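You operate a simulated robot arm through the tools that you are given. There is no shell and no other tool.

The job below is to be done with a simulated robot arm. You get a single attempt, and the scene is never put back.

Task
Fill the open nut tub to its line from the matching large tub, then close both.
Fine: use the orange ladle and put it back.

It is judged by the outcome, as a careful person would: the job done as asked, and still so three seconds after it is handed in. It fails if anything else is knocked over, pushed out of place, dropped, spilled or broken.

Robot
A 7-joint arm with a two-finger parallel gripper, fixed in place. Base frame: the origin is at the foot of the arm, x ahead of it, y to its left, z up; the work surface is at about z = 760. Lengths are in mm, angles in degrees, forces in N, time in s.
Its first joint turns from -166.0 to 166.0 degrees. Payload 1.57 kg.
Tool frame: the origin (TCP) lies between the finger pads and is the grasp point; the fingertips stand 30 mm ahead of it; z points along the fingers, y is the line along which they close. Largest opening 80 mm; finger width 17, thickness 12; the body of the gripper, 40 by 82 mm, starts 80 mm behind the TCP.
Orientation is that of the tool frame in the base frame, as [roll, pitch, yaw] about the fixed x, y, z axes, in that order (R = Rz(yaw) Ry(pitch) Rx(roll)). With the fingers straight down and closing along the base's y, the tool's x points along the base's -x, its y along +y and its z along -z.

Tools
- The arm moves only by the tool arm_command. Its argument "deltas" is a list of rows, each a list of 7 numbers: the shift along the base's x, y, z in m, then the turn, a rotation vector about the base's x, y, z in degrees, then the finger opening in m, from 0 to 0.08. In form: [[tx, ty, tz, wx, wy, wz, claw], ...]. A call has 1 to 20 rows; each row is the pose to reach, as a shift and turn from the pose commanded when the call began. Each row takes 0.2 s and may step no farther than 50 mm and 8.6 degrees from the row before; otherwise, or with a gripper value out of range, the whole call is refused. A pose out of reach is approached as far as the arm can. The call stops where the force on the tool passes 40 N (or 10 N more than at its start, if that is more) or the arm is blocked; 0.2 s more then pass. Each finger travels about 153 mm/s and halts on what it meets, pressing with about 21 N; the grip force reading is that of the motor and also rises with nothing between the fingers. The clock runs only during rows and for 0.2 s after the last one: add rows that repeat a pose to give the fingers time. It gives the time, the measured TCP pose, the force on the tool (base axes), the opening and the grip force at its end, in the units of the frame above (readings bear some noise), with the torque about the TCP (base axes, N m) and any sound that the robot's microphone picked up, and new pictures: "pictures" is both (left out), scene, wrist or none.
- Cameras (640 x 400 px; columns grow to the right, rows downward): "scene" is fixed at [399.5, 500.5, 1444.4]; the picture's right is [0.98, 0.20, 0.00], its down [-0.03, 0.16, -0.99] and it looks along [-0.20, 0.97, 0.17] (base axes); focal length 214 px, centre (320, 200). "wrist" rides on the gripper at [72, -7, -122] in the tool frame; the picture's right is [0.09, 1.00, 0.00], its down [-0.84, 0.08, -0.54] and it looks along [-0.54, 0.05, 0.84] (tool axes); focal length 238 px, centre (320, 200). There is no depth. A picture from a camera that has moved, and an enlarged one, comes with that camera's place and axes in the base frame and with its lens.
- close_up(camera, box): a new picture of the part [left, top, right, bottom] of that camera's present view, enlarged. It takes no simulated time.
- sign_off(): hands the job in; it is judged then, once.

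Nothing tells you positions but the pictures and the camera data. Unless the task says otherwise, let go and move clear before handing in.

The tools are called after "Call:" by a JSON object that holds its "op" and its "data". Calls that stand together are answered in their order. arm_command: Moves the arm, as the interface text tells. Its arguments: {"type":"object","properties":{"deltas":{"type":"array"},"pictures":{"type":"string","enum":["both","scene","wrist","none"]}},"required":["deltas"]} The other tools are called the same way: close_up (camera, box) takes an enlarged picture of a part of a camera's view; sign_off () hands the job in.

At the start:

```text
time_s: 0.0
tcp_pos: [445.4, 272.9, 1257.0]
orientation: [-180.0, -0.1, 180.0]
wrist_force: [-0.6, 0.1, 0.3]
ft_torque: [-0.02, 0.0, -0.03]
gripper_width: 79.9
finger_force: 0.0
```

scene: 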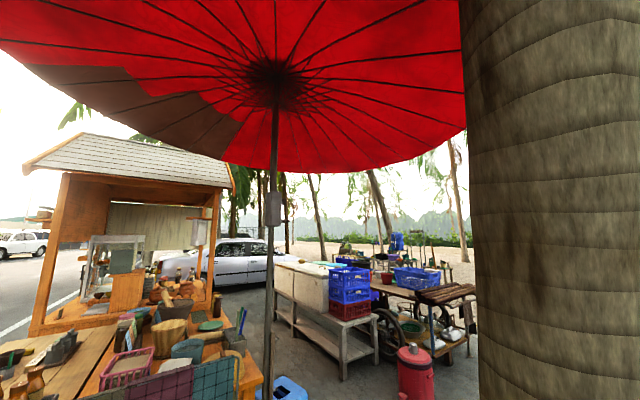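
wrist: 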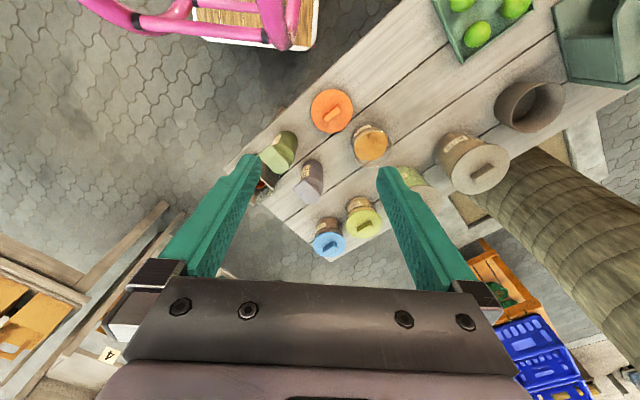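

The scene camera mostly looks at the background. The wrist camera shows a wooden table with several lidded tubs, so I'll enlarge both views to find out what is what.

Call:
{"op": "close_up", "data": {"camera": "wrist", "box": [240, 70, 400, 270]}}

Call:
{"op": "close_up", "data": {"camera": "wrist", "box": [380, 0, 640, 200]}}

Call:
{"op": "close_up", "data": {"camera": "scene", "box": [0, 230, 280, 400]}}

Call:
{"op": "close_up", "data": {"camera": "scene", "box": [260, 230, 490, 400]}}

```text
2.00 times, centred on (320, 170) of wrist
camera zoom: at [374.1, 266.3, 1378.8], right [-0.09, 1.0, 0.0], down [0.84, 0.08, 0.54], along [0.54, 0.05, -0.84], focal length 477 px, centre (320, 260)
```

zoom: 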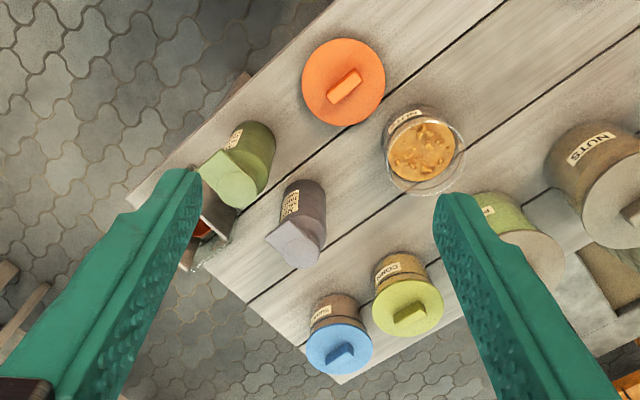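

```text
2.00 times, centred on (510, 100) of wrist
camera zoom: at [374.1, 266.3, 1378.8], right [-0.09, 1.0, 0.0], down [0.84, 0.08, 0.54], along [0.54, 0.05, -0.84], focal length 477 px, centre (-60, 400)
```

zoom: 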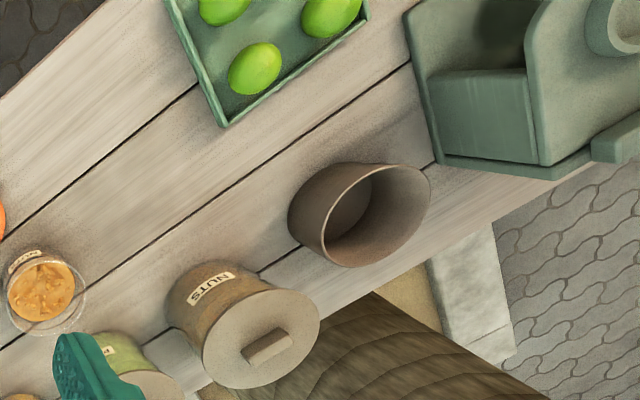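

```text
2.29 times, centred on (140, 315) of scene
camera zoom: at [399.5, 500.5, 1444.4], right [0.98, 0.2, 0.0], down [-0.03, 0.16, -0.99], along [-0.2, 0.97, 0.17], focal length 490 px, centre (731, -63)
```

zoom: 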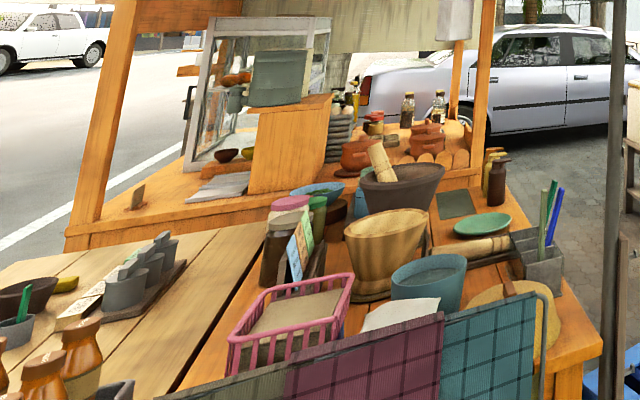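

```text
2.35 times, centred on (375, 315) of scene
camera zoom: at [399.5, 500.5, 1444.4], right [0.98, 0.2, 0.0], down [-0.03, 0.16, -0.99], along [-0.2, 0.97, 0.17], focal length 505 px, centre (191, -71)
```

zoom: 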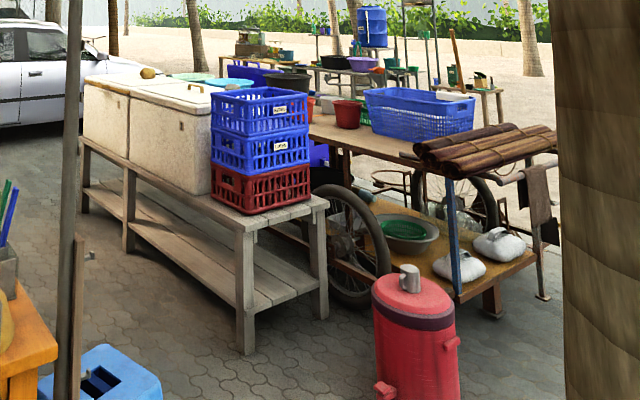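

The wrist view shows an open tub of nuts, a large grey-lidded tub labelled NUTS, an orange disc and several small tubs. I'll enlarge the labels before moving.

Call:
{"op": "close_up", "data": {"camera": "wrist", "box": [340, 115, 400, 175]}}

Call:
{"op": "close_up", "data": {"camera": "wrist", "box": [250, 120, 330, 210]}}

Call:
{"op": "close_up", "data": {"camera": "wrist", "box": [300, 190, 390, 260]}}

Call:
{"op": "close_up", "data": {"camera": "wrist", "box": [390, 120, 520, 230]}}

Call:
{"op": "close_up", "data": {"camera": "wrist", "box": [300, 80, 360, 140]}}

Call:
{"op": "close_up", "data": {"camera": "wrist", "box": [80, 0, 340, 60]}}

```text
6.67 times, centred on (370, 145) of wrist
camera zoom: at [374.1, 266.3, 1378.8], right [-0.09, 1.0, 0.0], down [0.84, 0.08, 0.54], along [0.54, 0.05, -0.84], focal length 1589 px, centre (-13, 567)
```

zoom: 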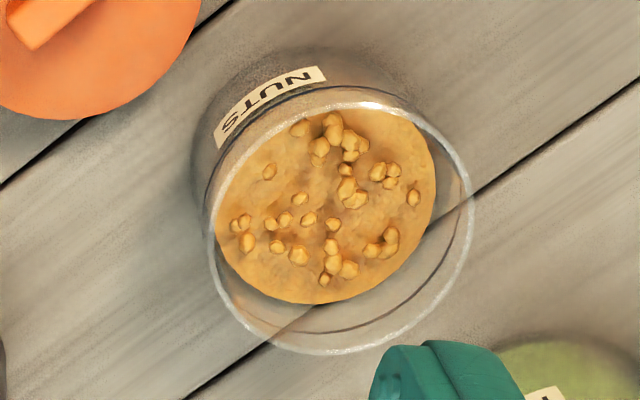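

```text
4.44 times, centred on (290, 165) of wrist
camera zoom: at [374.1, 266.3, 1378.8], right [-0.09, 1.0, 0.0], down [0.84, 0.08, 0.54], along [0.54, 0.05, -0.84], focal length 1059 px, centre (453, 356)
```

zoom: 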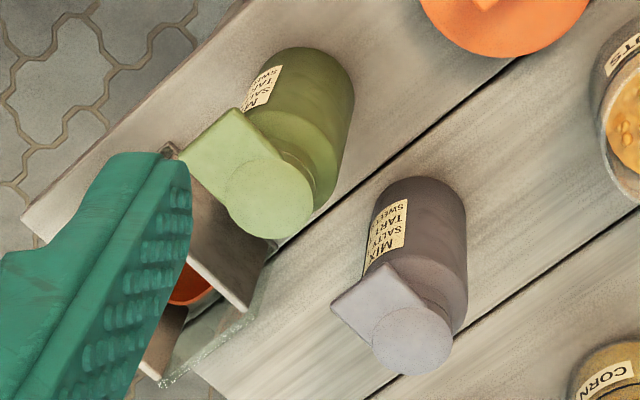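

```text
5.71 times, centred on (345, 225) of wrist
camera zoom: at [374.1, 266.3, 1378.8], right [-0.09, 1.0, 0.0], down [0.84, 0.08, 0.54], along [0.54, 0.05, -0.84], focal length 1362 px, centre (177, 57)
```

zoom: 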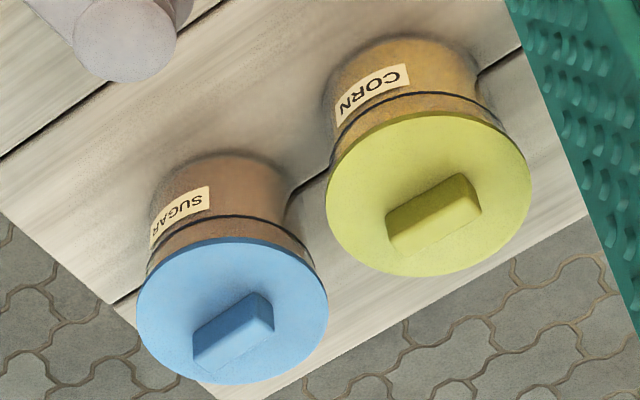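

```text
3.64 times, centred on (455, 175) of wrist
camera zoom: at [374.1, 266.3, 1378.8], right [-0.09, 1.0, 0.0], down [0.84, 0.08, 0.54], along [0.54, 0.05, -0.84], focal length 867 px, centre (-171, 291)
```

zoom: 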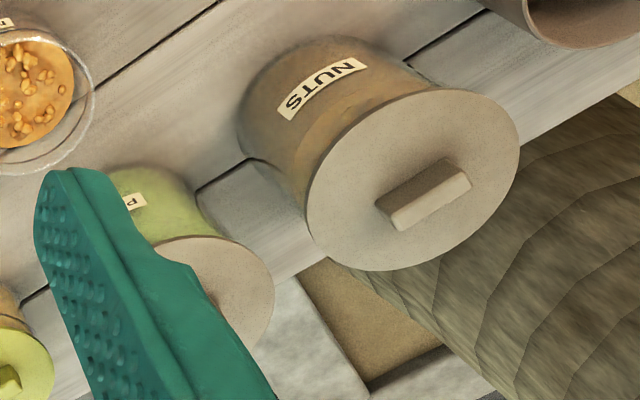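

```text
6.67 times, centred on (330, 110) of wrist
camera zoom: at [374.1, 266.3, 1378.8], right [-0.09, 1.0, 0.0], down [0.84, 0.08, 0.54], along [0.54, 0.05, -0.84], focal length 1589 px, centre (253, 800)
```

zoom: 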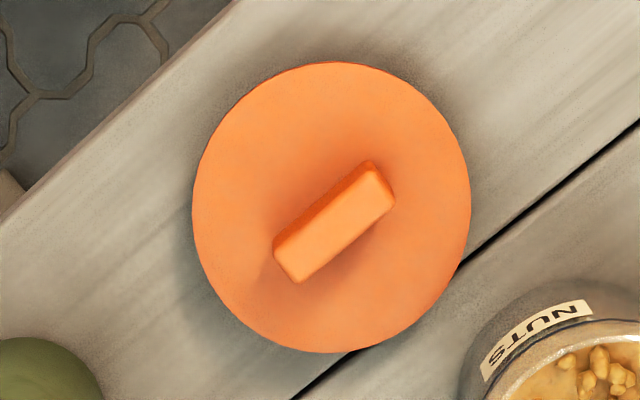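

```text
2.46 times, centred on (210, 30) of wrist
camera zoom: at [374.1, 266.3, 1378.8], right [-0.09, 1.0, 0.0], down [0.84, 0.08, 0.54], along [0.54, 0.05, -0.84], focal length 587 px, centre (591, 618)
```

zoom: 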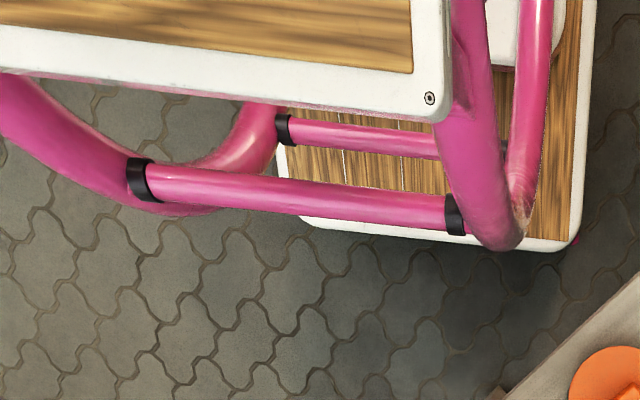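

The open tub is the clear NUTS one, with a dark fill line near its rim. Its orange lid seems to be lying on the table beside it. Something orange is in a holder behind the left finger, probably the ladle, so I'll shift the view to see it.

Call:
{"op": "arm_command", "data": {"deltas": [[0, -0.045, 0, 0, 0, 0, 0.08], [0, -0.09, 0, 0, 0, 0, 0.08], [0, -0.135, 0, 0, 0, 0, 0.08], [0.03, -0.17, 0, 0, 0, 0, 0.08]], "pictures": "both"}}

```text
time_s: 1.0
tcp_pos: [473.8, 103.9, 1260.3]
orientation: [180.0, 0.1, 180.0]
wrist_force: [-0.6, -0.5, 0.2]
ft_torque: [-0.01, -0.03, -0.01]
gripper_width: 80.3
finger_force: 0.1
camera wrist: at [401.8, 96.7, 1382.2], right [-0.09, 1.0, 0.0], down [0.84, 0.08, 0.54], along [0.54, 0.05, -0.84], focal length 238 px, centre (320, 200)
```

scene: 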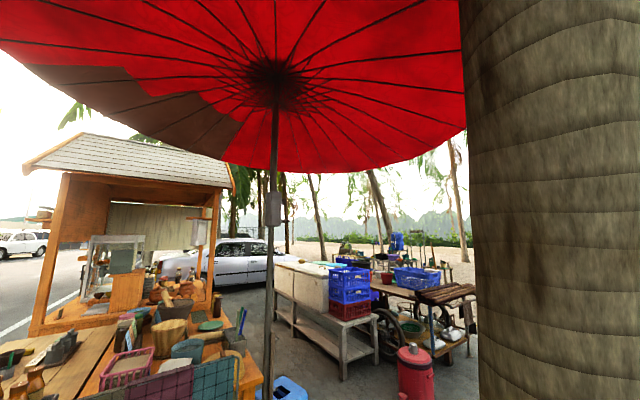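
wrist: 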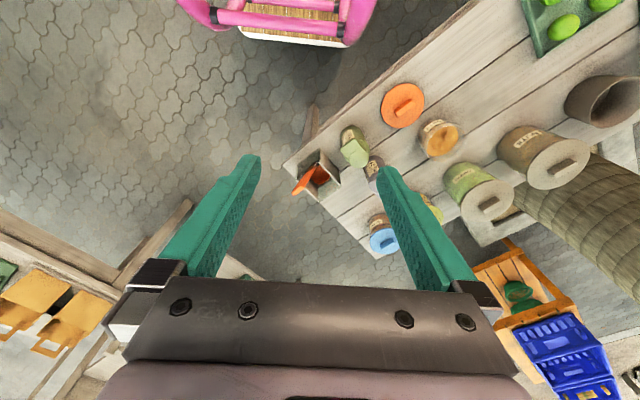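

Call:
{"op": "close_up", "data": {"camera": "wrist", "box": [270, 120, 380, 220]}}

Call:
{"op": "close_up", "data": {"camera": "wrist", "box": [400, 90, 600, 250]}}

Call:
{"op": "close_up", "data": {"camera": "wrist", "box": [360, 60, 480, 180]}}

```text
4.00 times, centred on (325, 170) of wrist
camera zoom: at [401.8, 96.7, 1382.2], right [-0.09, 1.0, 0.0], down [0.84, 0.08, 0.54], along [0.54, 0.05, -0.84], focal length 953 px, centre (300, 320)
```

zoom: 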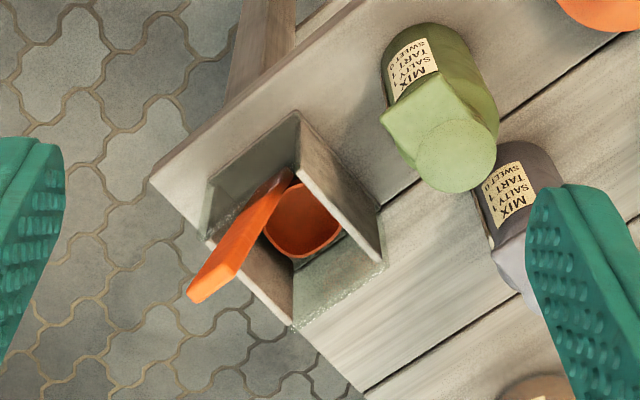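

```text
2.50 times, centred on (500, 170) of wrist
camera zoom: at [401.8, 96.7, 1382.2], right [-0.09, 1.0, 0.0], down [0.84, 0.08, 0.54], along [0.54, 0.05, -0.84], focal length 596 px, centre (-130, 275)
```

zoom: 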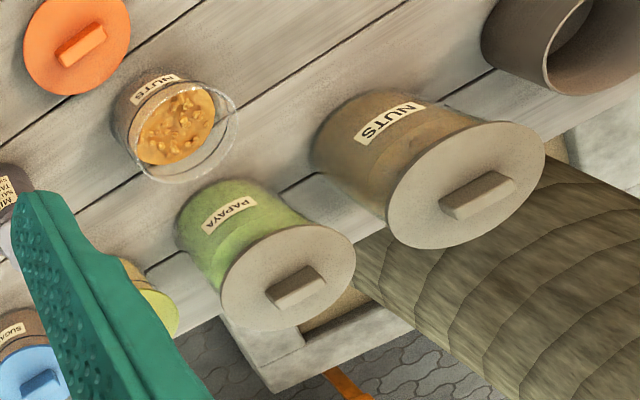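

```text
3.33 times, centred on (420, 120) of wrist
camera zoom: at [401.8, 96.7, 1382.2], right [-0.09, 1.0, 0.0], down [0.84, 0.08, 0.54], along [0.54, 0.05, -0.84], focal length 794 px, centre (-13, 467)
```

zoom: 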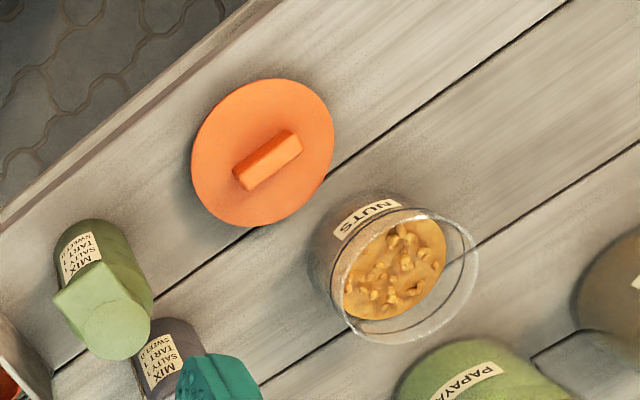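

The large tubs are PAPAYA and NUTS, so the source is NUTS, at about (571, 645). The open nut tub is near (567, 412), its orange lid is on the table near (505, 308), and the ladle stands in a holder near (710, 125). I'll turn the wrist to see the ladle from the side.

Call:
{"op": "arm_command", "data": {"deltas": [[0.015, -0.015, -0.012, 0, 0, 7.5, 0.08], [0.03, -0.03, -0.025, 0, 0, 15, 0.08], [0.045, -0.045, -0.037, 0, 0, 22.5, 0.08], [0.06, -0.06, -0.05, 0, 0, 30, 0.08], [0.075, -0.075, -0.062, 0, 0, 37.5, 0.08], [0.09, -0.09, -0.075, 0, 0, 45, 0.08], [0.105, -0.105, -0.087, 0, 0, 52.5, 0.08], [0.12, -0.12, -0.1, 0, 0, 60, 0.08], [0.135, -0.135, -0.112, 0, 0, 67.5, 0.08], [0.15, -0.15, -0.125, 0, 0, 75, 0.08], [0.165, -0.165, -0.137, 0, 0, 82.5, 0.08], [0.175, -0.18, -0.15, 0, 0, 90, 0.08]], "pictures": "wrist"}}

```text
time_s: 3.6
tcp_pos: [650.7, -79.4, 1108.3]
orientation: [-180.0, 0.1, -90.0]
wrist_force: [-0.2, 0.1, 0.4]
ft_torque: [-0.07, -0.03, -0.03]
gripper_width: 79.9
finger_force: 0.1
camera wrist: at [657.9, -151.6, 1230.5], right [-1.0, -0.09, 0.0], down [-0.08, 0.84, 0.54], along [-0.05, 0.54, -0.84], focal length 238 px, centre (320, 200)
```

wrist: 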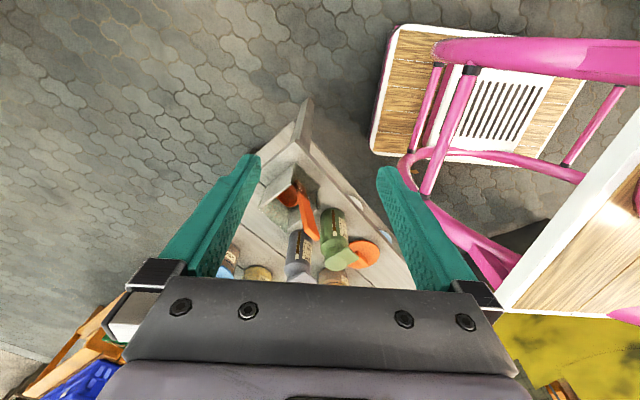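

Call:
{"op": "close_up", "data": {"camera": "wrist", "box": [250, 160, 390, 285]}}

Call:
{"op": "close_up", "data": {"camera": "wrist", "box": [255, 160, 325, 240]}}

```text
3.20 times, centred on (320, 222) of wrist
camera zoom: at [657.9, -151.6, 1230.5], right [-1.0, -0.09, 0.0], down [-0.08, 0.84, 0.54], along [-0.05, 0.54, -0.84], focal length 763 px, centre (320, 128)
```

zoom: 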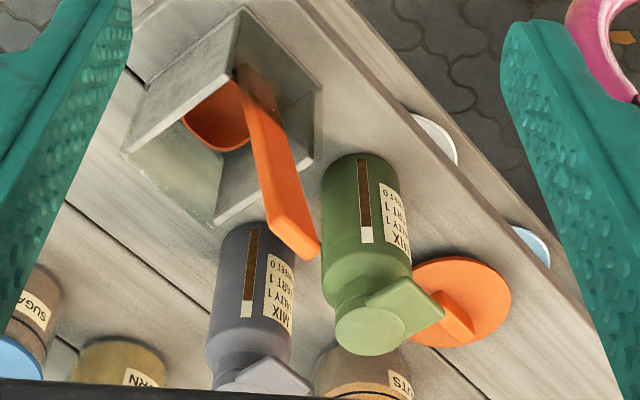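

```text
5.00 times, centred on (290, 200) of wrist
camera zoom: at [657.9, -151.6, 1230.5], right [-1.0, -0.09, 0.0], down [-0.08, 0.84, 0.54], along [-0.05, 0.54, -0.84], focal length 1192 px, centre (470, 200)
```

zoom: 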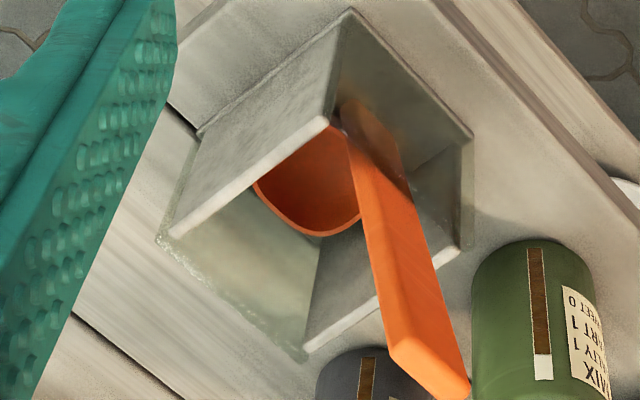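

The ladle is an upright dipper leaning in a clear-sided holder. Its handle tip is near (648, 69, 977) and its cup near (701, 125, 790). Next I'll fly high over to the large NUTS tub for a close look at its lid handle.

Call:
{"op": "arm_command", "data": {"deltas": [[-0.012, 0.042, 0.003, 0, 0, -8, 0.08], [-0.024, 0.085, 0.006, 0, 0, -16, 0.08], [-0.036, 0.128, 0.01, 0, 0, -24, 0.08], [-0.048, 0.17, 0.015, 0, 0, -32, 0.08], [-0.06, 0.213, 0.02, 0, 0, -40, 0.08], [-0.072, 0.256, 0.025, 0, 0, -48, 0.08], [-0.084, 0.298, 0.03, 0, 0, -56, 0.08], [-0.096, 0.341, 0.035, 0, 0, -64, 0.08], [-0.108, 0.384, 0.04, 0, 0, -72, 0.08], [-0.12, 0.426, 0.045, 0, 0, -80, 0.08], [-0.132, 0.469, 0.045, 0, 0, -88, 0.08], [-0.144, 0.512, 0.045, 0, 0, -96, 0.08], [-0.156, 0.554, 0.045, 0, 0, -104, 0.08], [-0.168, 0.597, 0.045, 0, 0, -112, 0.08], [-0.18, 0.64, 0.045, 0, 0, -120, 0.08]], "pictures": "wrist"}}

```text
time_s: 6.8
tcp_pos: [469.5, 568.1, 1154.0]
orientation: [-180.0, 0.1, 149.9]
wrist_force: [0.4, -0.4, 0.5]
ft_torque: [0.05, 0.01, -0.02]
gripper_width: 80.1
finger_force: 0.2
camera wrist: at [405.0, 596.9, 1274.8], right [0.42, 0.91, 0.0], down [0.76, -0.35, 0.54], along [0.49, -0.23, -0.84], focal length 238 px, centre (320, 200)
```

wrist: 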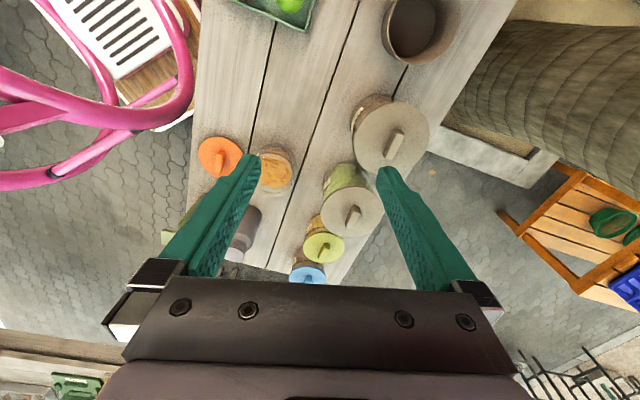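

Call:
{"op": "close_up", "data": {"camera": "wrist", "box": [310, 80, 450, 200]}}

Call:
{"op": "close_up", "data": {"camera": "wrist", "box": [180, 0, 520, 210]}}

```text
3.33 times, centred on (380, 140) of wrist
camera zoom: at [405.0, 596.9, 1274.8], right [0.42, 0.91, 0.0], down [0.76, -0.35, 0.54], along [0.49, -0.23, -0.84], focal length 794 px, centre (120, 400)
```

zoom: 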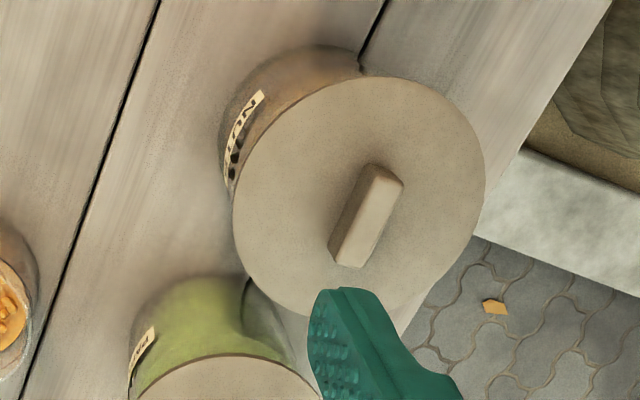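

```text
1.88 times, centred on (350, 105) of wrist
camera zoom: at [405.0, 596.9, 1274.8], right [0.42, 0.91, 0.0], down [0.76, -0.35, 0.54], along [0.49, -0.23, -0.84], focal length 449 px, centre (264, 379)
```

zoom: 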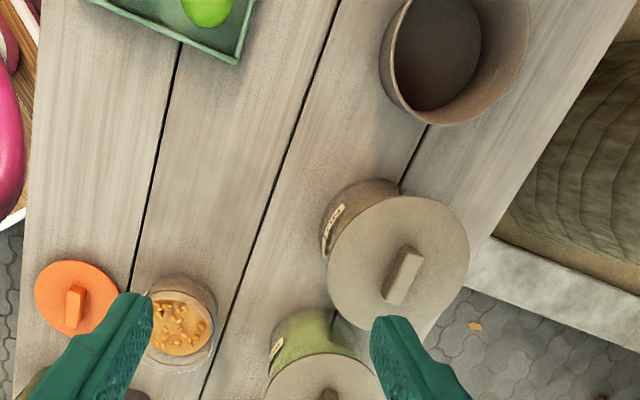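

The large NUTS lid is about 125 mm across at (573, 651), with its top near z 888. Its bar handle is about 17 mm wide with its top near z 906, running at about −38°. I'll move above it and line up the fingers.

Call:
{"op": "arm_command", "data": {"deltas": [[0.021, 0.018, -0.03, 0, 0, -2, 0.06], [0.042, 0.036, -0.06, 0, 0, -4, 0.06], [0.063, 0.053, -0.09, 0, 0, -6, 0.06], [0.084, 0.07, -0.12, 0, 0, -8, 0.06], [0.105, 0.088, -0.15, 0, 0, -8, 0.06], [0.105, 0.088, -0.15, 0, 0, -8, 0.06], [0.105, 0.088, -0.15, 0, 0, -8, 0.06]], "pictures": "wrist"}}

```text
time_s: 8.4
tcp_pos: [568.0, 651.4, 1001.5]
orientation: [180.0, 0.1, 142.0]
wrist_force: [0.0, -0.4, -0.4]
ft_torque: [0.01, -0.01, 0.0]
gripper_width: 60.0
finger_force: 0.0
out of reach, approached as far as the arm can: row 5, 6, 7
camera wrist: at [506.8, 689.8, 1123.8], right [0.54, 0.84, 0.0], down [0.71, -0.45, 0.54], along [0.46, -0.29, -0.84], focal length 238 px, centre (320, 200)
```

wrist: 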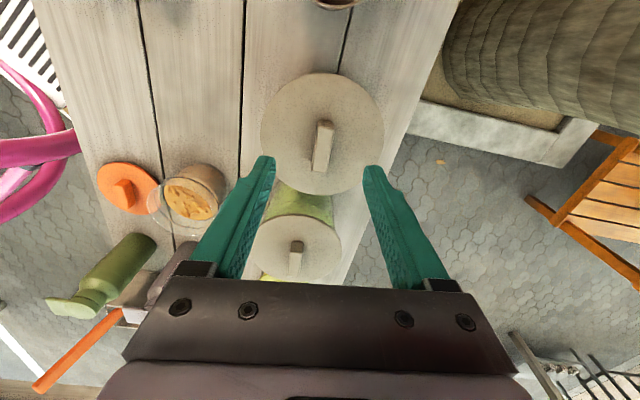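

Call:
{"op": "close_up", "data": {"camera": "wrist", "box": [250, 60, 400, 200]}}

```text
2.86 times, centred on (325, 130) of wrist
camera zoom: at [506.8, 689.8, 1123.8], right [0.54, 0.84, 0.0], down [0.71, -0.45, 0.54], along [0.46, -0.29, -0.84], focal length 681 px, centre (306, 400)
```

zoom: 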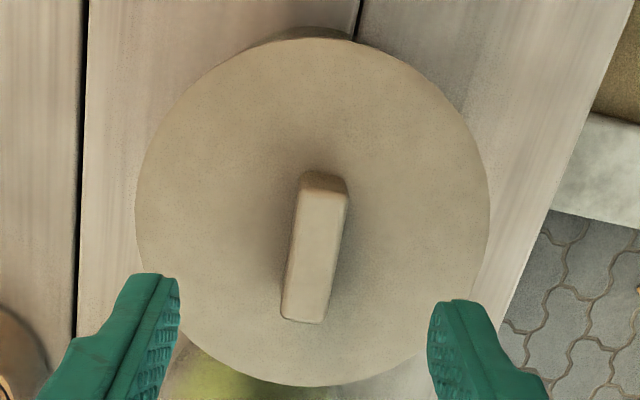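

I'm lined up above the lid, and the bar runs at about −43°. I'll go down until the fingertips are just above the lid top.

Call:
{"op": "arm_command", "data": {"deltas": [[0, 0, -0.03, 0, 0, -3, 0.06], [0, 0, -0.055, 0, 0, -6, 0.06], [0, 0, -0.07, 0, 0, -6, 0.06], [0, 0, -0.075, 0, 0, -6, 0.06], [0, 0, -0.075, 0, 0, -6, 0.06]], "pictures": "wrist"}}

```text
time_s: 9.6
tcp_pos: [566.5, 648.7, 927.0]
orientation: [-179.9, 0.0, 136.1]
wrist_force: [0.3, -0.2, -0.4]
ft_torque: [0.02, 0.01, 0.04]
gripper_width: 60.2
finger_force: 0.0
camera wrist: at [510.6, 693.8, 1048.9], right [0.63, 0.78, 0.0], down [0.66, -0.53, 0.54], along [0.42, -0.34, -0.84], focal length 238 px, centre (320, 200)
```

wrist: 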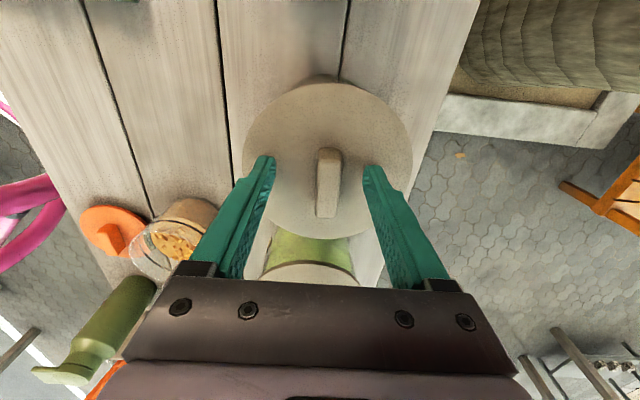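

Call:
{"op": "arm_command", "data": {"deltas": [[0.005, 0.001, 0, 0, 0, 0, 0.06], [0.009, 0.001, -0.003, 0, 0, 0, 0.06], [0.009, 0.001, -0.006, 0, 0, 0, 0.06], [0.009, 0.001, -0.006, 0, 0, 0, 0.06]], "pictures": "wrist"}}

Call:
{"op": "close_up", "data": {"camera": "wrist", "box": [240, 120, 400, 240]}}

```text
time_s: 10.6
tcp_pos: [575.0, 648.3, 923.3]
orientation: [179.8, -0.1, 136.0]
wrist_force: [-3.7, -0.5, 21.0]
ft_torque: [-0.3, 0.32, -0.12]
gripper_width: 60.4
finger_force: 0.1
camera wrist: at [517.8, 692.4, 1045.5], right [0.63, 0.78, 0.0], down [0.66, -0.53, 0.54], along [0.42, -0.34, -0.84], focal length 238 px, centre (320, 200)
```

wrist: 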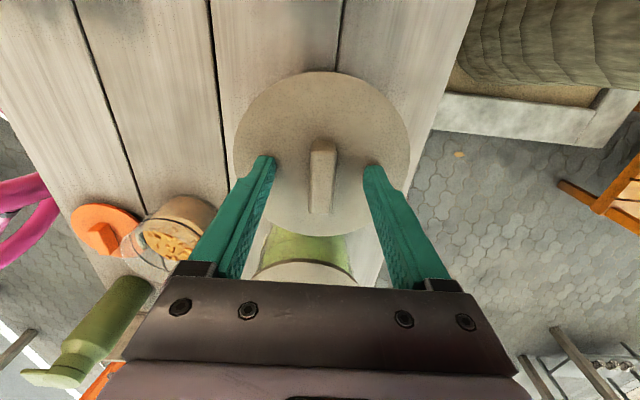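

```text
3.33 times, centred on (320, 180) of wrist
camera zoom: at [517.8, 692.4, 1045.5], right [0.63, 0.78, 0.0], down [0.66, -0.53, 0.54], along [0.42, -0.34, -0.84], focal length 794 px, centre (320, 267)
```

zoom: 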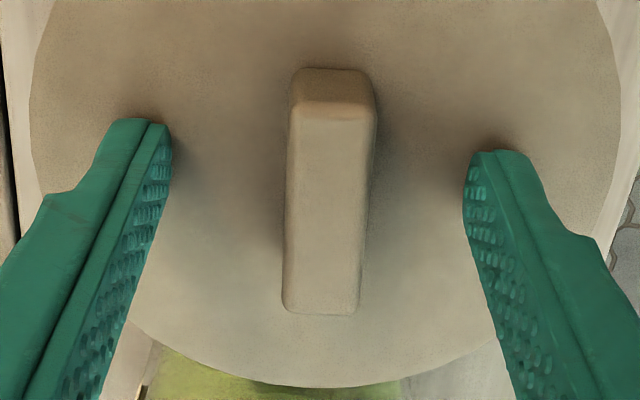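

The fingertips are touching the lid, so its top is at z ≈ 893, and the bar is centred between them. I'll ease up 2.5 mm and close on the bar.

Call:
{"op": "arm_command", "data": {"deltas": [[0, 0, 0.004, 0, 0, 0, 0.06], [0, 0, 0.004, 0, 0, 0, 0.03], [0, 0, 0.004, 0, 0, 0, 0.01], [0, 0, 0.004, 0, 0, 0, 0.005], [0, 0, 0.004, 0, 0, 0, 0.005]], "pictures": "wrist"}}

```text
time_s: 11.8
tcp_pos: [576.8, 646.7, 924.4]
orientation: [-180.0, 0.0, 136.0]
wrist_force: [8.3, -0.1, 4.8]
ft_torque: [-0.14, -0.59, 0.16]
gripper_width: 15.4
finger_force: 21.3
camera wrist: at [520.1, 691.7, 1045.7], right [0.63, 0.78, 0.0], down [0.65, -0.53, 0.54], along [0.42, -0.34, -0.84], focal length 238 px, centre (320, 200)
```

wrist: 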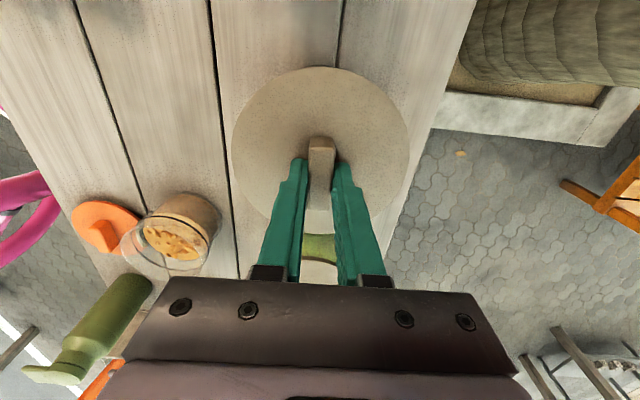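

Bar gripped at 15.4 mm; I'll note this pose for putting the lid back. Now I'll lift gently.

Call:
{"op": "arm_command", "data": {"deltas": [[0, 0, 0.006, 0, 0, 0, 0.005], [0, 0, 0.015, 0, 0, 0, 0.005], [0, 0, 0.03, 0, 0, 0, 0.005], [-0.005, -0.003, 0.045, 0, 0, 0, 0.005], [-0.01, -0.006, 0.05, 0, 0, 0, 0.005]], "pictures": "wrist"}}

```text
time_s: 13.0
tcp_pos: [569.0, 647.2, 975.3]
orientation: [-179.9, 0.1, 136.1]
wrist_force: [-0.5, 0.4, -0.5]
ft_torque: [0.0, 0.01, 0.01]
gripper_width: 15.1
finger_force: 21.2
out of reach, approached as far as the arm can: row 5
heard: snap
camera wrist: at [513.5, 692.7, 1097.0], right [0.63, 0.78, 0.0], down [0.66, -0.52, 0.54], along [0.42, -0.34, -0.84], focal length 238 px, centre (320, 200)
```

wrist: 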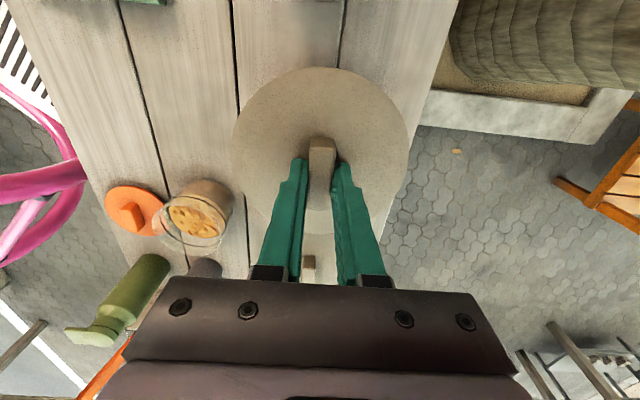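

The lid snapped off, so closing it will need a press until it snaps. I'll carry it to the clear table area near (475, 538).

Call:
{"op": "arm_command", "data": {"deltas": [[-0.024, -0.028, 0, 0, 0, 0, 0.005], [-0.048, -0.056, 0, 0, 0, 0, 0.005], [-0.072, -0.084, 0, 0, 0, 0, 0.005], [-0.094, -0.109, -0.01, 0, 0, 0, 0.005], [-0.094, -0.109, -0.05, 0, 0, 0, 0.005], [-0.094, -0.109, -0.09, 0, 0, 0, 0.005], [-0.094, -0.109, -0.12, 0, 0, 0, 0.005], [-0.094, -0.109, -0.145, 0, 0, 0, 0.005], [-0.094, -0.109, -0.145, 0, 0, 0, 0.005]], "pictures": "wrist"}}

```text
time_s: 14.3
tcp_pos: [530.8, 668.8, 932.4]
orientation: [179.2, -0.2, 136.2]
wrist_force: [-0.2, 0.7, 11.0]
ft_torque: [-0.07, 0.14, 0.03]
gripper_width: 15.8
finger_force: 6.5
out of reach, approached as far as the arm can: row 1, 2, 3, 4, 5, 6
stopped in row 6: the force on the tool passed its limit at 59 N (the readings are from after the stop); the commanded pose is now the measured one
camera wrist: at [473.7, 710.8, 1054.0], right [0.62, 0.78, 0.01], down [0.65, -0.53, 0.54], along [0.43, -0.33, -0.84], focal length 238 px, centre (320, 200)
```

wrist: 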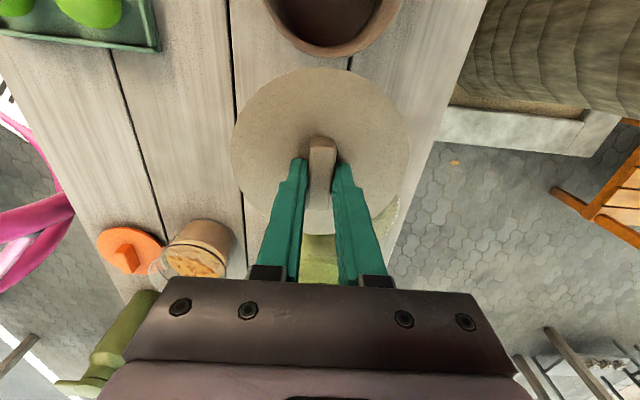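

The arm couldn't follow the command and came down with the lid overlapping the large tub's rim. I'll check for disturbance before moving on.

Call:
{"op": "close_up", "data": {"camera": "wrist", "box": [220, 50, 440, 250]}}

Call:
{"op": "close_up", "data": {"camera": "wrist", "box": [290, 120, 410, 280]}}

```text
2.00 times, centred on (330, 150) of wrist
camera zoom: at [473.7, 710.8, 1054.0], right [0.62, 0.78, 0.01], down [0.65, -0.53, 0.54], along [0.43, -0.33, -0.84], focal length 477 px, centre (300, 300)
```

zoom: 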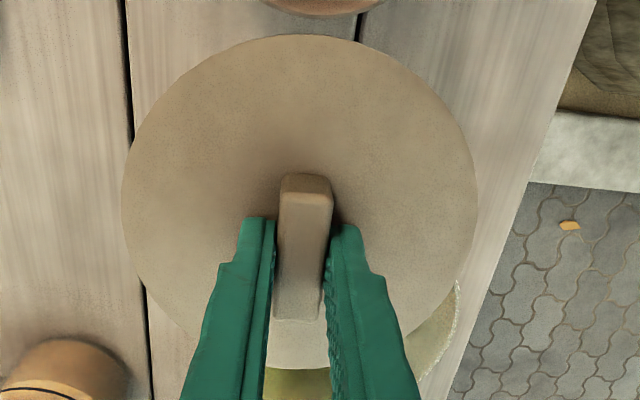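

```text
2.50 times, centred on (350, 200) of wrist
camera zoom: at [473.7, 710.8, 1054.0], right [0.62, 0.78, 0.01], down [0.65, -0.53, 0.54], along [0.43, -0.33, -0.84], focal length 596 px, centre (245, 200)
```

zoom: 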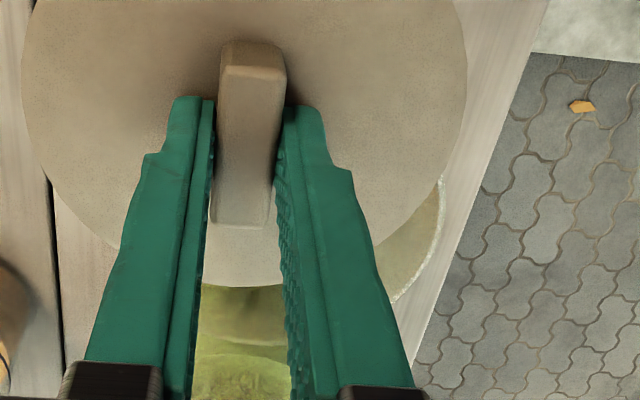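

The tub still stands in place with the lid just resting over its rim, still held. I'll lift slightly and test small inward moves.

Call:
{"op": "arm_command", "data": {"deltas": [[0, 0, 0.004, 0, 0, 0, 0.005], [0, 0, 0.01, 0, 0, 0, 0.005], [0, 0, 0.015, 0, 0, 0, 0.005]], "pictures": "wrist"}}

```text
time_s: 15.1
tcp_pos: [530.3, 667.7, 944.5]
orientation: [179.4, -0.1, 136.0]
wrist_force: [0.2, 0.4, 0.1]
ft_torque: [0.05, -0.02, 0.0]
gripper_width: 14.7
finger_force: 20.8
camera wrist: at [473.7, 711.5, 1066.6], right [0.63, 0.78, 0.01], down [0.65, -0.53, 0.54], along [0.43, -0.33, -0.84], focal length 238 px, centre (320, 200)
```

wrist: 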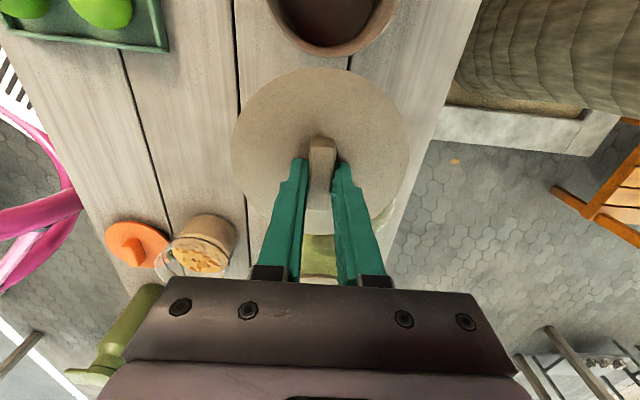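

Call:
{"op": "arm_command", "data": {"deltas": [[-0.006, -0.008, 0.006, 0, 0, 0, 0.005], [-0.012, -0.016, 0.01, 0, 0, 0, 0.005], [-0.018, -0.024, 0.01, 0, 0, 0, 0.005], [-0.018, -0.024, 0.01, 0, 0, 0, 0.005]], "pictures": "none"}}

```text
time_s: 16.1
tcp_pos: [525.2, 670.2, 954.7]
orientation: [179.3, -0.1, 136.0]
wrist_force: [-0.3, 0.1, -0.4]
ft_torque: [-0.01, -0.03, -0.03]
gripper_width: 14.9
finger_force: 20.8
out of reach, approached as far as the arm can: row 1, 2, 3, 4
```

Inward motion is blocked, and I suspect the last wrist joint is at its limit with this yaw. I'll turn the lid back the other way in place.

Call:
{"op": "arm_command", "data": {"deltas": [[0, 0, 0, 0, 0, 6, 0.005], [0, 0, 0, 0, 0, 12, 0.005], [0, 0, 0, 0, 0, 18, 0.005], [0, 0, 0, 0, 0, 24, 0.005], [0, 0, 0, 0, 0, 30, 0.005], [0, 0, 0, 0, 0, 30, 0.005]], "pictures": "none"}}

```text
time_s: 17.5
tcp_pos: [525.7, 671.4, 954.5]
orientation: [179.5, -0.2, 166.1]
wrist_force: [0.5, 0.6, -1.0]
ft_torque: [-0.02, 0.01, 0.04]
gripper_width: 15.2
finger_force: 20.9
```

Rotation worked. Now I'll try the inward move again.

Call:
{"op": "arm_command", "data": {"deltas": [[-0.005, -0.012, 0.004, 0, 0, 4, 0.005], [-0.01, -0.03, 0.004, 0, 0, 8, 0.005], [-0.015, -0.05, 0.004, 0, 0, 12, 0.005], [-0.015, -0.05, 0.004, 0, 0, 12, 0.005]], "pictures": "wrist"}}

```text
time_s: 18.5
tcp_pos: [528.1, 668.1, 958.2]
orientation: [179.5, -0.1, 178.2]
wrist_force: [0.6, -0.3, -1.2]
ft_torque: [-0.01, 0.0, -0.01]
gripper_width: 14.8
finger_force: 20.9
out of reach, approached as far as the arm can: row 1, 2, 3, 4
camera wrist: at [457.3, 662.3, 1079.9], right [-0.06, 1.0, 0.01], down [0.84, 0.04, 0.54], along [0.54, 0.04, -0.84], focal length 238 px, centre (320, 200)
```

wrist: 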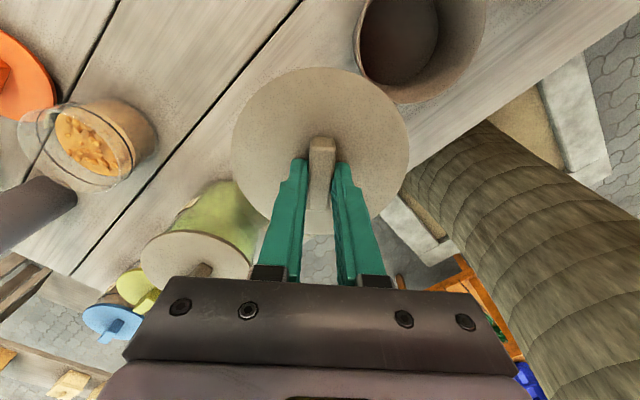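

Still blocked radially, which suggests the elbow is nearly straight at this height and the solver is stuck at that singularity. Coming down a little should free it, and there are about 30 mm of clearance below the lid.

Call:
{"op": "arm_command", "data": {"deltas": [[0, 0, -0.01, 0, 0, 0, 0.005], [0, 0, -0.018, 0, 0, 0, 0.005], [-0.002, -0.003, -0.018, 0, 0, 0, 0.005], [-0.004, -0.006, -0.018, 0, 0, 0, 0.005], [-0.007, -0.01, -0.018, 0, 0, 0, 0.005], [-0.01, -0.014, -0.018, 0, 0, 0, 0.005]], "pictures": "none"}}

```text
time_s: 19.9
tcp_pos: [522.0, 670.1, 938.1]
orientation: [179.4, -0.2, 178.1]
wrist_force: [-0.7, -0.1, -0.2]
ft_torque: [-0.02, 0.0, 0.02]
gripper_width: 15.0
finger_force: 20.5
out of reach, approached as far as the arm can: row 3, 4, 5, 6
```

Call:
{"op": "arm_command", "data": {"deltas": [[0, 0, 0.006, 0, 0, 0, 0.005], [0, 0, 0.012, 3.2, -2.4, 0, 0.005], [0, 0, 0.012, 6.3, -4.9, 0, 0.005], [-0.006, -0.008, 0.012, 6.3, -4.9, 0, 0.005], [-0.012, -0.016, 0.012, 6.3, -4.9, 0, 0.005], [-0.012, -0.016, 0.012, 6.3, -4.9, 0, 0.005]], "pictures": "none"}}

```text
time_s: 21.3
tcp_pos: [534.2, 698.1, 951.8]
orientation: [173.0, 4.4, 177.8]
wrist_force: [0.8, 0.3, -0.8]
ft_torque: [0.01, -0.01, 0.01]
gripper_width: 14.9
finger_force: 20.8
out of reach, approached as far as the arm can: row 2, 3, 4, 5, 6
```

The motion matches an elbow stuck on its over-straightened side: the wrist can't come inward. I'll stretch the arm outward past its limit and then pull back in, keeping the lid well above everything.

Call:
{"op": "arm_command", "data": {"deltas": [[0, 0, 0, -3.2, 2.4, 0, 0.005], [0, 0, 0, -6.3, 4.9, 0, 0.005], [0.018, 0.024, 0, -6.3, 4.9, 0, 0.005], [0.036, 0.048, 0, -6.3, 4.9, 0, 0.005], [0.048, 0.064, 0, -6.3, 4.9, 0, 0.005], [0.048, 0.064, 0, -6.3, 4.9, 0, 0.005], [0.024, 0.032, 0, -6.3, 4.9, 0, 0.005], [0, 0, 0, -6.3, 4.9, 0, 0.005], [-0.027, -0.036, 0, -6.3, 4.9, 0, 0.005], [-0.055, -0.071, 0, -6.3, 4.9, 0, 0.005], [-0.082, -0.107, 0, -6.3, 4.9, 0, 0.005], [-0.082, -0.107, 0, -6.3, 4.9, 0, 0.005]], "pictures": "none"}}

```text
time_s: 23.9
tcp_pos: [452.8, 594.6, 949.3]
orientation: [179.2, -0.3, 177.9]
wrist_force: [-0.8, 1.1, 0.1]
ft_torque: [0.02, 0.01, -0.03]
gripper_width: 14.8
finger_force: 20.8
out of reach, approached as far as the arm can: row 1, 2, 3, 4, 5, 6, 7, 8
```

The arm is free again, so I must avoid stretching it over there. Now I'll level the lid, move to (475, 538) and lower it.

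Call:
{"op": "arm_command", "data": {"deltas": [[0.011, -0.028, -0.01, -0.4, -0.15, 0, 0.005], [0.022, -0.057, -0.03, -0.8, -0.3, 0, 0.005], [0.022, -0.057, -0.07, -0.8, -0.3, 0, 0.005], [0.022, -0.057, -0.105, -0.8, -0.3, 0, 0.005], [0.022, -0.057, -0.125, -0.8, -0.3, 0, 0.005], [0.022, -0.057, -0.135, -0.8, -0.3, 0, 0.005], [0.022, -0.057, -0.135, -0.8, -0.3, 0, 0.005]], "pictures": "wrist"}}

```text
time_s: 25.5
tcp_pos: [475.1, 534.0, 813.6]
orientation: [-179.9, 0.1, 178.1]
wrist_force: [-0.2, 0.5, 0.1]
ft_torque: [-0.02, 0.04, 0.01]
gripper_width: 15.0
finger_force: 20.9
camera wrist: at [402.1, 529.8, 935.6], right [-0.06, 1.0, 0.0], down [0.84, 0.05, 0.54], along [0.54, 0.03, -0.84], focal length 238 px, centre (320, 200)
```

wrist: 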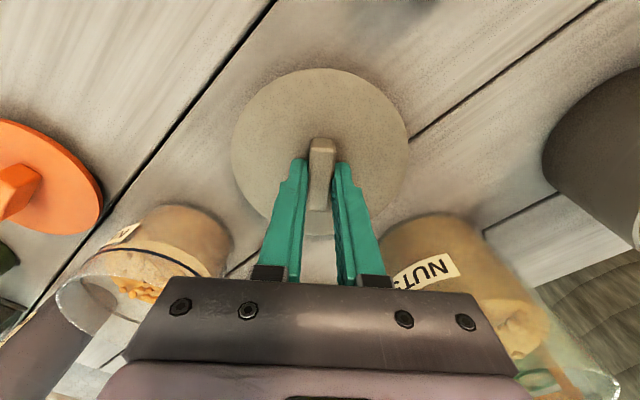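

Call:
{"op": "arm_command", "data": {"deltas": [[0, 0, -0.003, 0, 0, 0, 0.005], [0, 0, -0.006, 0, 0, 0, 0.005], [0, 0, -0.008, 0, 0, 0, 0.005], [0, 0, -0.01, 0, 0, 0, 0.005]], "pictures": "none"}}

```text
time_s: 26.5
tcp_pos: [473.7, 534.6, 806.1]
orientation: [180.0, 0.1, 177.9]
wrist_force: [-4.2, -6.0, 33.9]
ft_torque: [-0.21, 0.37, -0.01]
gripper_width: 15.2
finger_force: 20.7
```

Contact: the lid is on the table. I'll ease the pressure, open the fingers and back away upward.

Call:
{"op": "arm_command", "data": {"deltas": [[0, 0, 0.002, 0, 0, 0, 0.005], [0, 0, 0.0025, 0, 0, 0, 0.02], [0, 0, 0.0025, 0, 0, 0, 0.045], [0, 0, 0.0025, 0, 0, 0, 0.05], [0, 0, 0.02, 0, 0, 0, 0.05], [0, 0, 0.06, 0, 0, 0, 0.05], [0, 0, 0.1, 0, 0, 0, 0.05], [-0.01, 0.0, 0.15, 0, 0, 0, 0.05], [-0.02, 0, 0.2, 0, 0, 0, 0.05]], "pictures": "wrist"}}

```text
refused: row 8 steps farther than a row can; nothing moved
```

Call:
{"op": "arm_command", "data": {"deltas": [[0, 0, 0.002, 0, 0, 0, 0.005], [0, 0, 0.0025, 0, 0, 0, 0.02], [0, 0, 0.0025, 0, 0, 0, 0.045], [0, 0, 0.0025, 0, 0, 0, 0.05], [0, 0, 0.02, 0, 0, 0, 0.05], [0, 0, 0.06, 0, 0, 0, 0.05], [0, 0, 0.1, 0, 0, 0, 0.05], [0, 0, 0.145, 0, 0, 0, 0.05], [0, 0, 0.19, 0, 0, 0, 0.05], [0, 0, 0.23, 0, 0, 0, 0.05], [0, 0, 0.27, 0, 0, 0, 0.08]], "pictures": "wrist"}}

```text
time_s: 28.9
tcp_pos: [475.3, 536.8, 1076.3]
orientation: [-179.8, 0.1, 178.0]
wrist_force: [0.9, 1.2, 0.3]
ft_torque: [0.03, -0.03, -0.01]
gripper_width: 80.1
finger_force: 0.1
camera wrist: at [403.4, 533.1, 1197.4], right [-0.06, 1.0, 0.0], down [0.84, 0.05, 0.54], along [0.54, 0.03, -0.84], focal length 238 px, centre (320, 200)
```

wrist: 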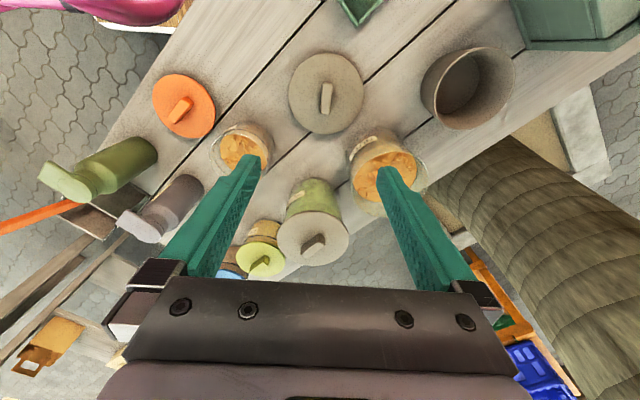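

The large lid is on the table. I'll inspect both open tubs.

Call:
{"op": "close_up", "data": {"camera": "wrist", "box": [330, 100, 450, 220]}}

Call:
{"op": "close_up", "data": {"camera": "wrist", "box": [190, 100, 290, 190]}}

Call:
{"op": "close_up", "data": {"camera": "wrist", "box": [0, 100, 220, 280]}}

```text
3.33 times, centred on (390, 160) of wrist
camera zoom: at [403.4, 533.1, 1197.4], right [-0.06, 1.0, 0.0], down [0.84, 0.05, 0.54], along [0.54, 0.03, -0.84], focal length 794 px, centre (87, 333)
```

zoom: 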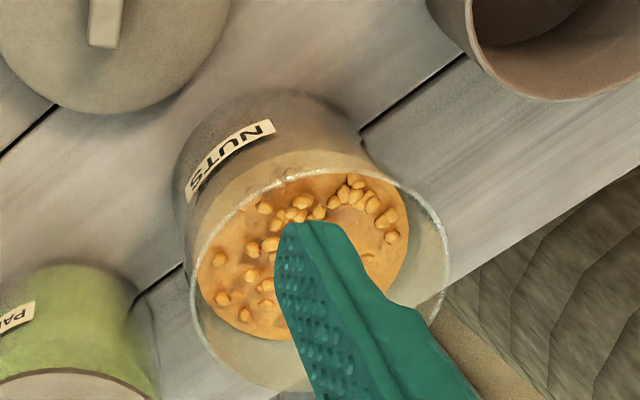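

```text
4.44 times, centred on (240, 145) of wrist
camera zoom: at [403.4, 533.1, 1197.4], right [-0.06, 1.0, 0.0], down [0.84, 0.05, 0.54], along [0.54, 0.03, -0.84], focal length 1059 px, centre (676, 444)
```

zoom: 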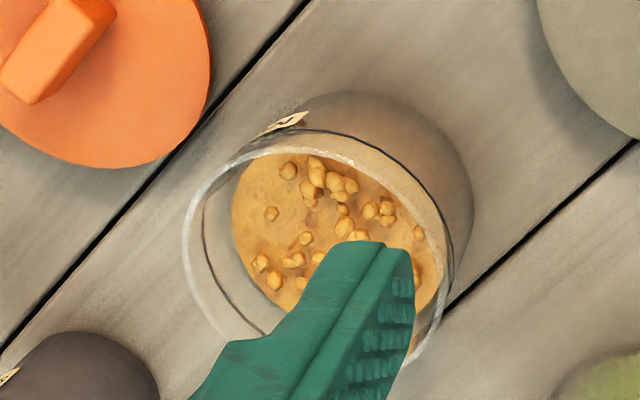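

```text
2.22 times, centred on (110, 190) of wrist
camera zoom: at [403.4, 533.1, 1197.4], right [-0.06, 1.0, 0.0], down [0.84, 0.05, 0.54], along [0.54, 0.03, -0.84], focal length 530 px, centre (787, 222)
```

zoom: 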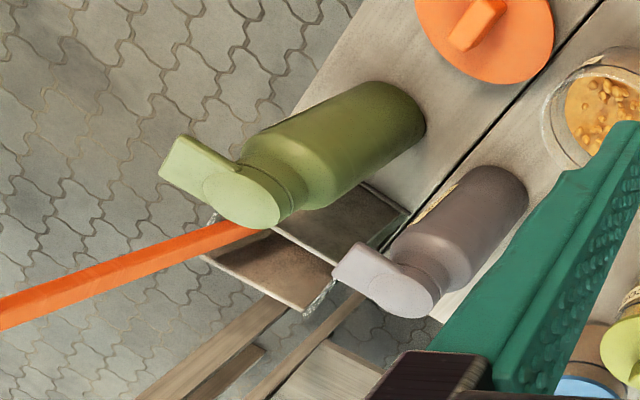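

Both tubs are visible: the large one is filled to about z 850, with its rim near 875. The small one is below its dark line. Next I'll go near the ladle with yaw 135 for another look from a new side before grasping.

Call:
{"op": "arm_command", "data": {"deltas": [[0.012, -0.039, 0.003, 0, 0, -4.3, 0.05], [0.025, -0.078, 0.006, 0, 0, -8.6, 0.05], [0.037, -0.117, 0.009, 0, 0, -12.9, 0.05], [0.05, -0.156, 0.012, 0, 0, -17.2, 0.05], [0.062, -0.195, 0.015, 0, 0, -21.5, 0.05], [0.075, -0.234, 0.018, 0, 0, -25.8, 0.05], [0.087, -0.273, 0.02, 0, 0, -30.1, 0.05], [0.1, -0.312, 0.022, 0, 0, -34.4, 0.05], [0.112, -0.35, 0.024, 0, 0, -38.7, 0.05], [0.125, -0.387, 0.024, 0, 0, -43, 0.05], [0.125, -0.387, 0.024, 0, 0, -43, 0.05], [0.125, -0.387, 0.024, 0, 0, -43, 0.05]], "pictures": "wrist"}}

Call:
{"op": "close_up", "data": {"camera": "wrist", "box": [230, 100, 400, 290]}}

```text
time_s: 31.5
tcp_pos: [596.5, 142.8, 1097.1]
orientation: [-179.8, 0.1, 135.0]
wrist_force: [0.2, 0.1, -0.2]
ft_torque: [-0.02, -0.04, -0.02]
gripper_width: 50.0
finger_force: 0.1
camera wrist: at [542.2, 189.3, 1219.0], right [0.64, 0.77, 0.0], down [0.65, -0.53, 0.54], along [0.42, -0.35, -0.84], focal length 238 px, centre (320, 200)
```

wrist: 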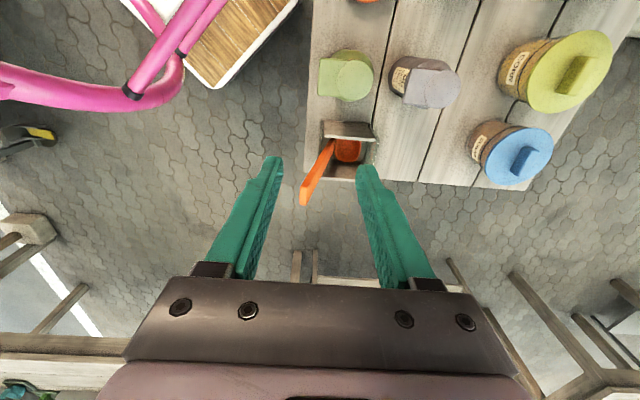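

```text
2.11 times, centred on (315, 195) of wrist
camera zoom: at [542.2, 189.3, 1219.0], right [0.64, 0.77, 0.0], down [0.65, -0.53, 0.54], along [0.42, -0.35, -0.84], focal length 502 px, centre (330, 210)
```

zoom: 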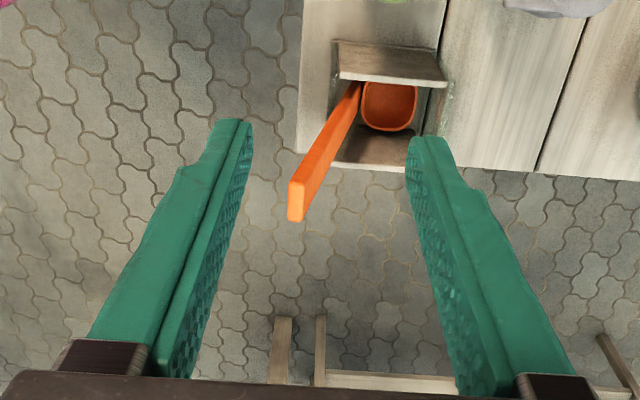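

Call:
{"op": "close_up", "data": {"camera": "wrist", "box": [290, 110, 390, 215]}}

```text
3.81 times, centred on (340, 162) of wrist
camera zoom: at [542.2, 189.3, 1219.0], right [0.64, 0.77, 0.0], down [0.65, -0.53, 0.54], along [0.42, -0.35, -0.84], focal length 908 px, centre (244, 343)
```

zoom: 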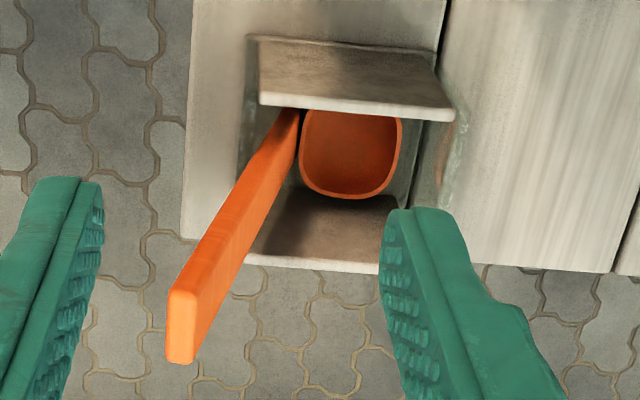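

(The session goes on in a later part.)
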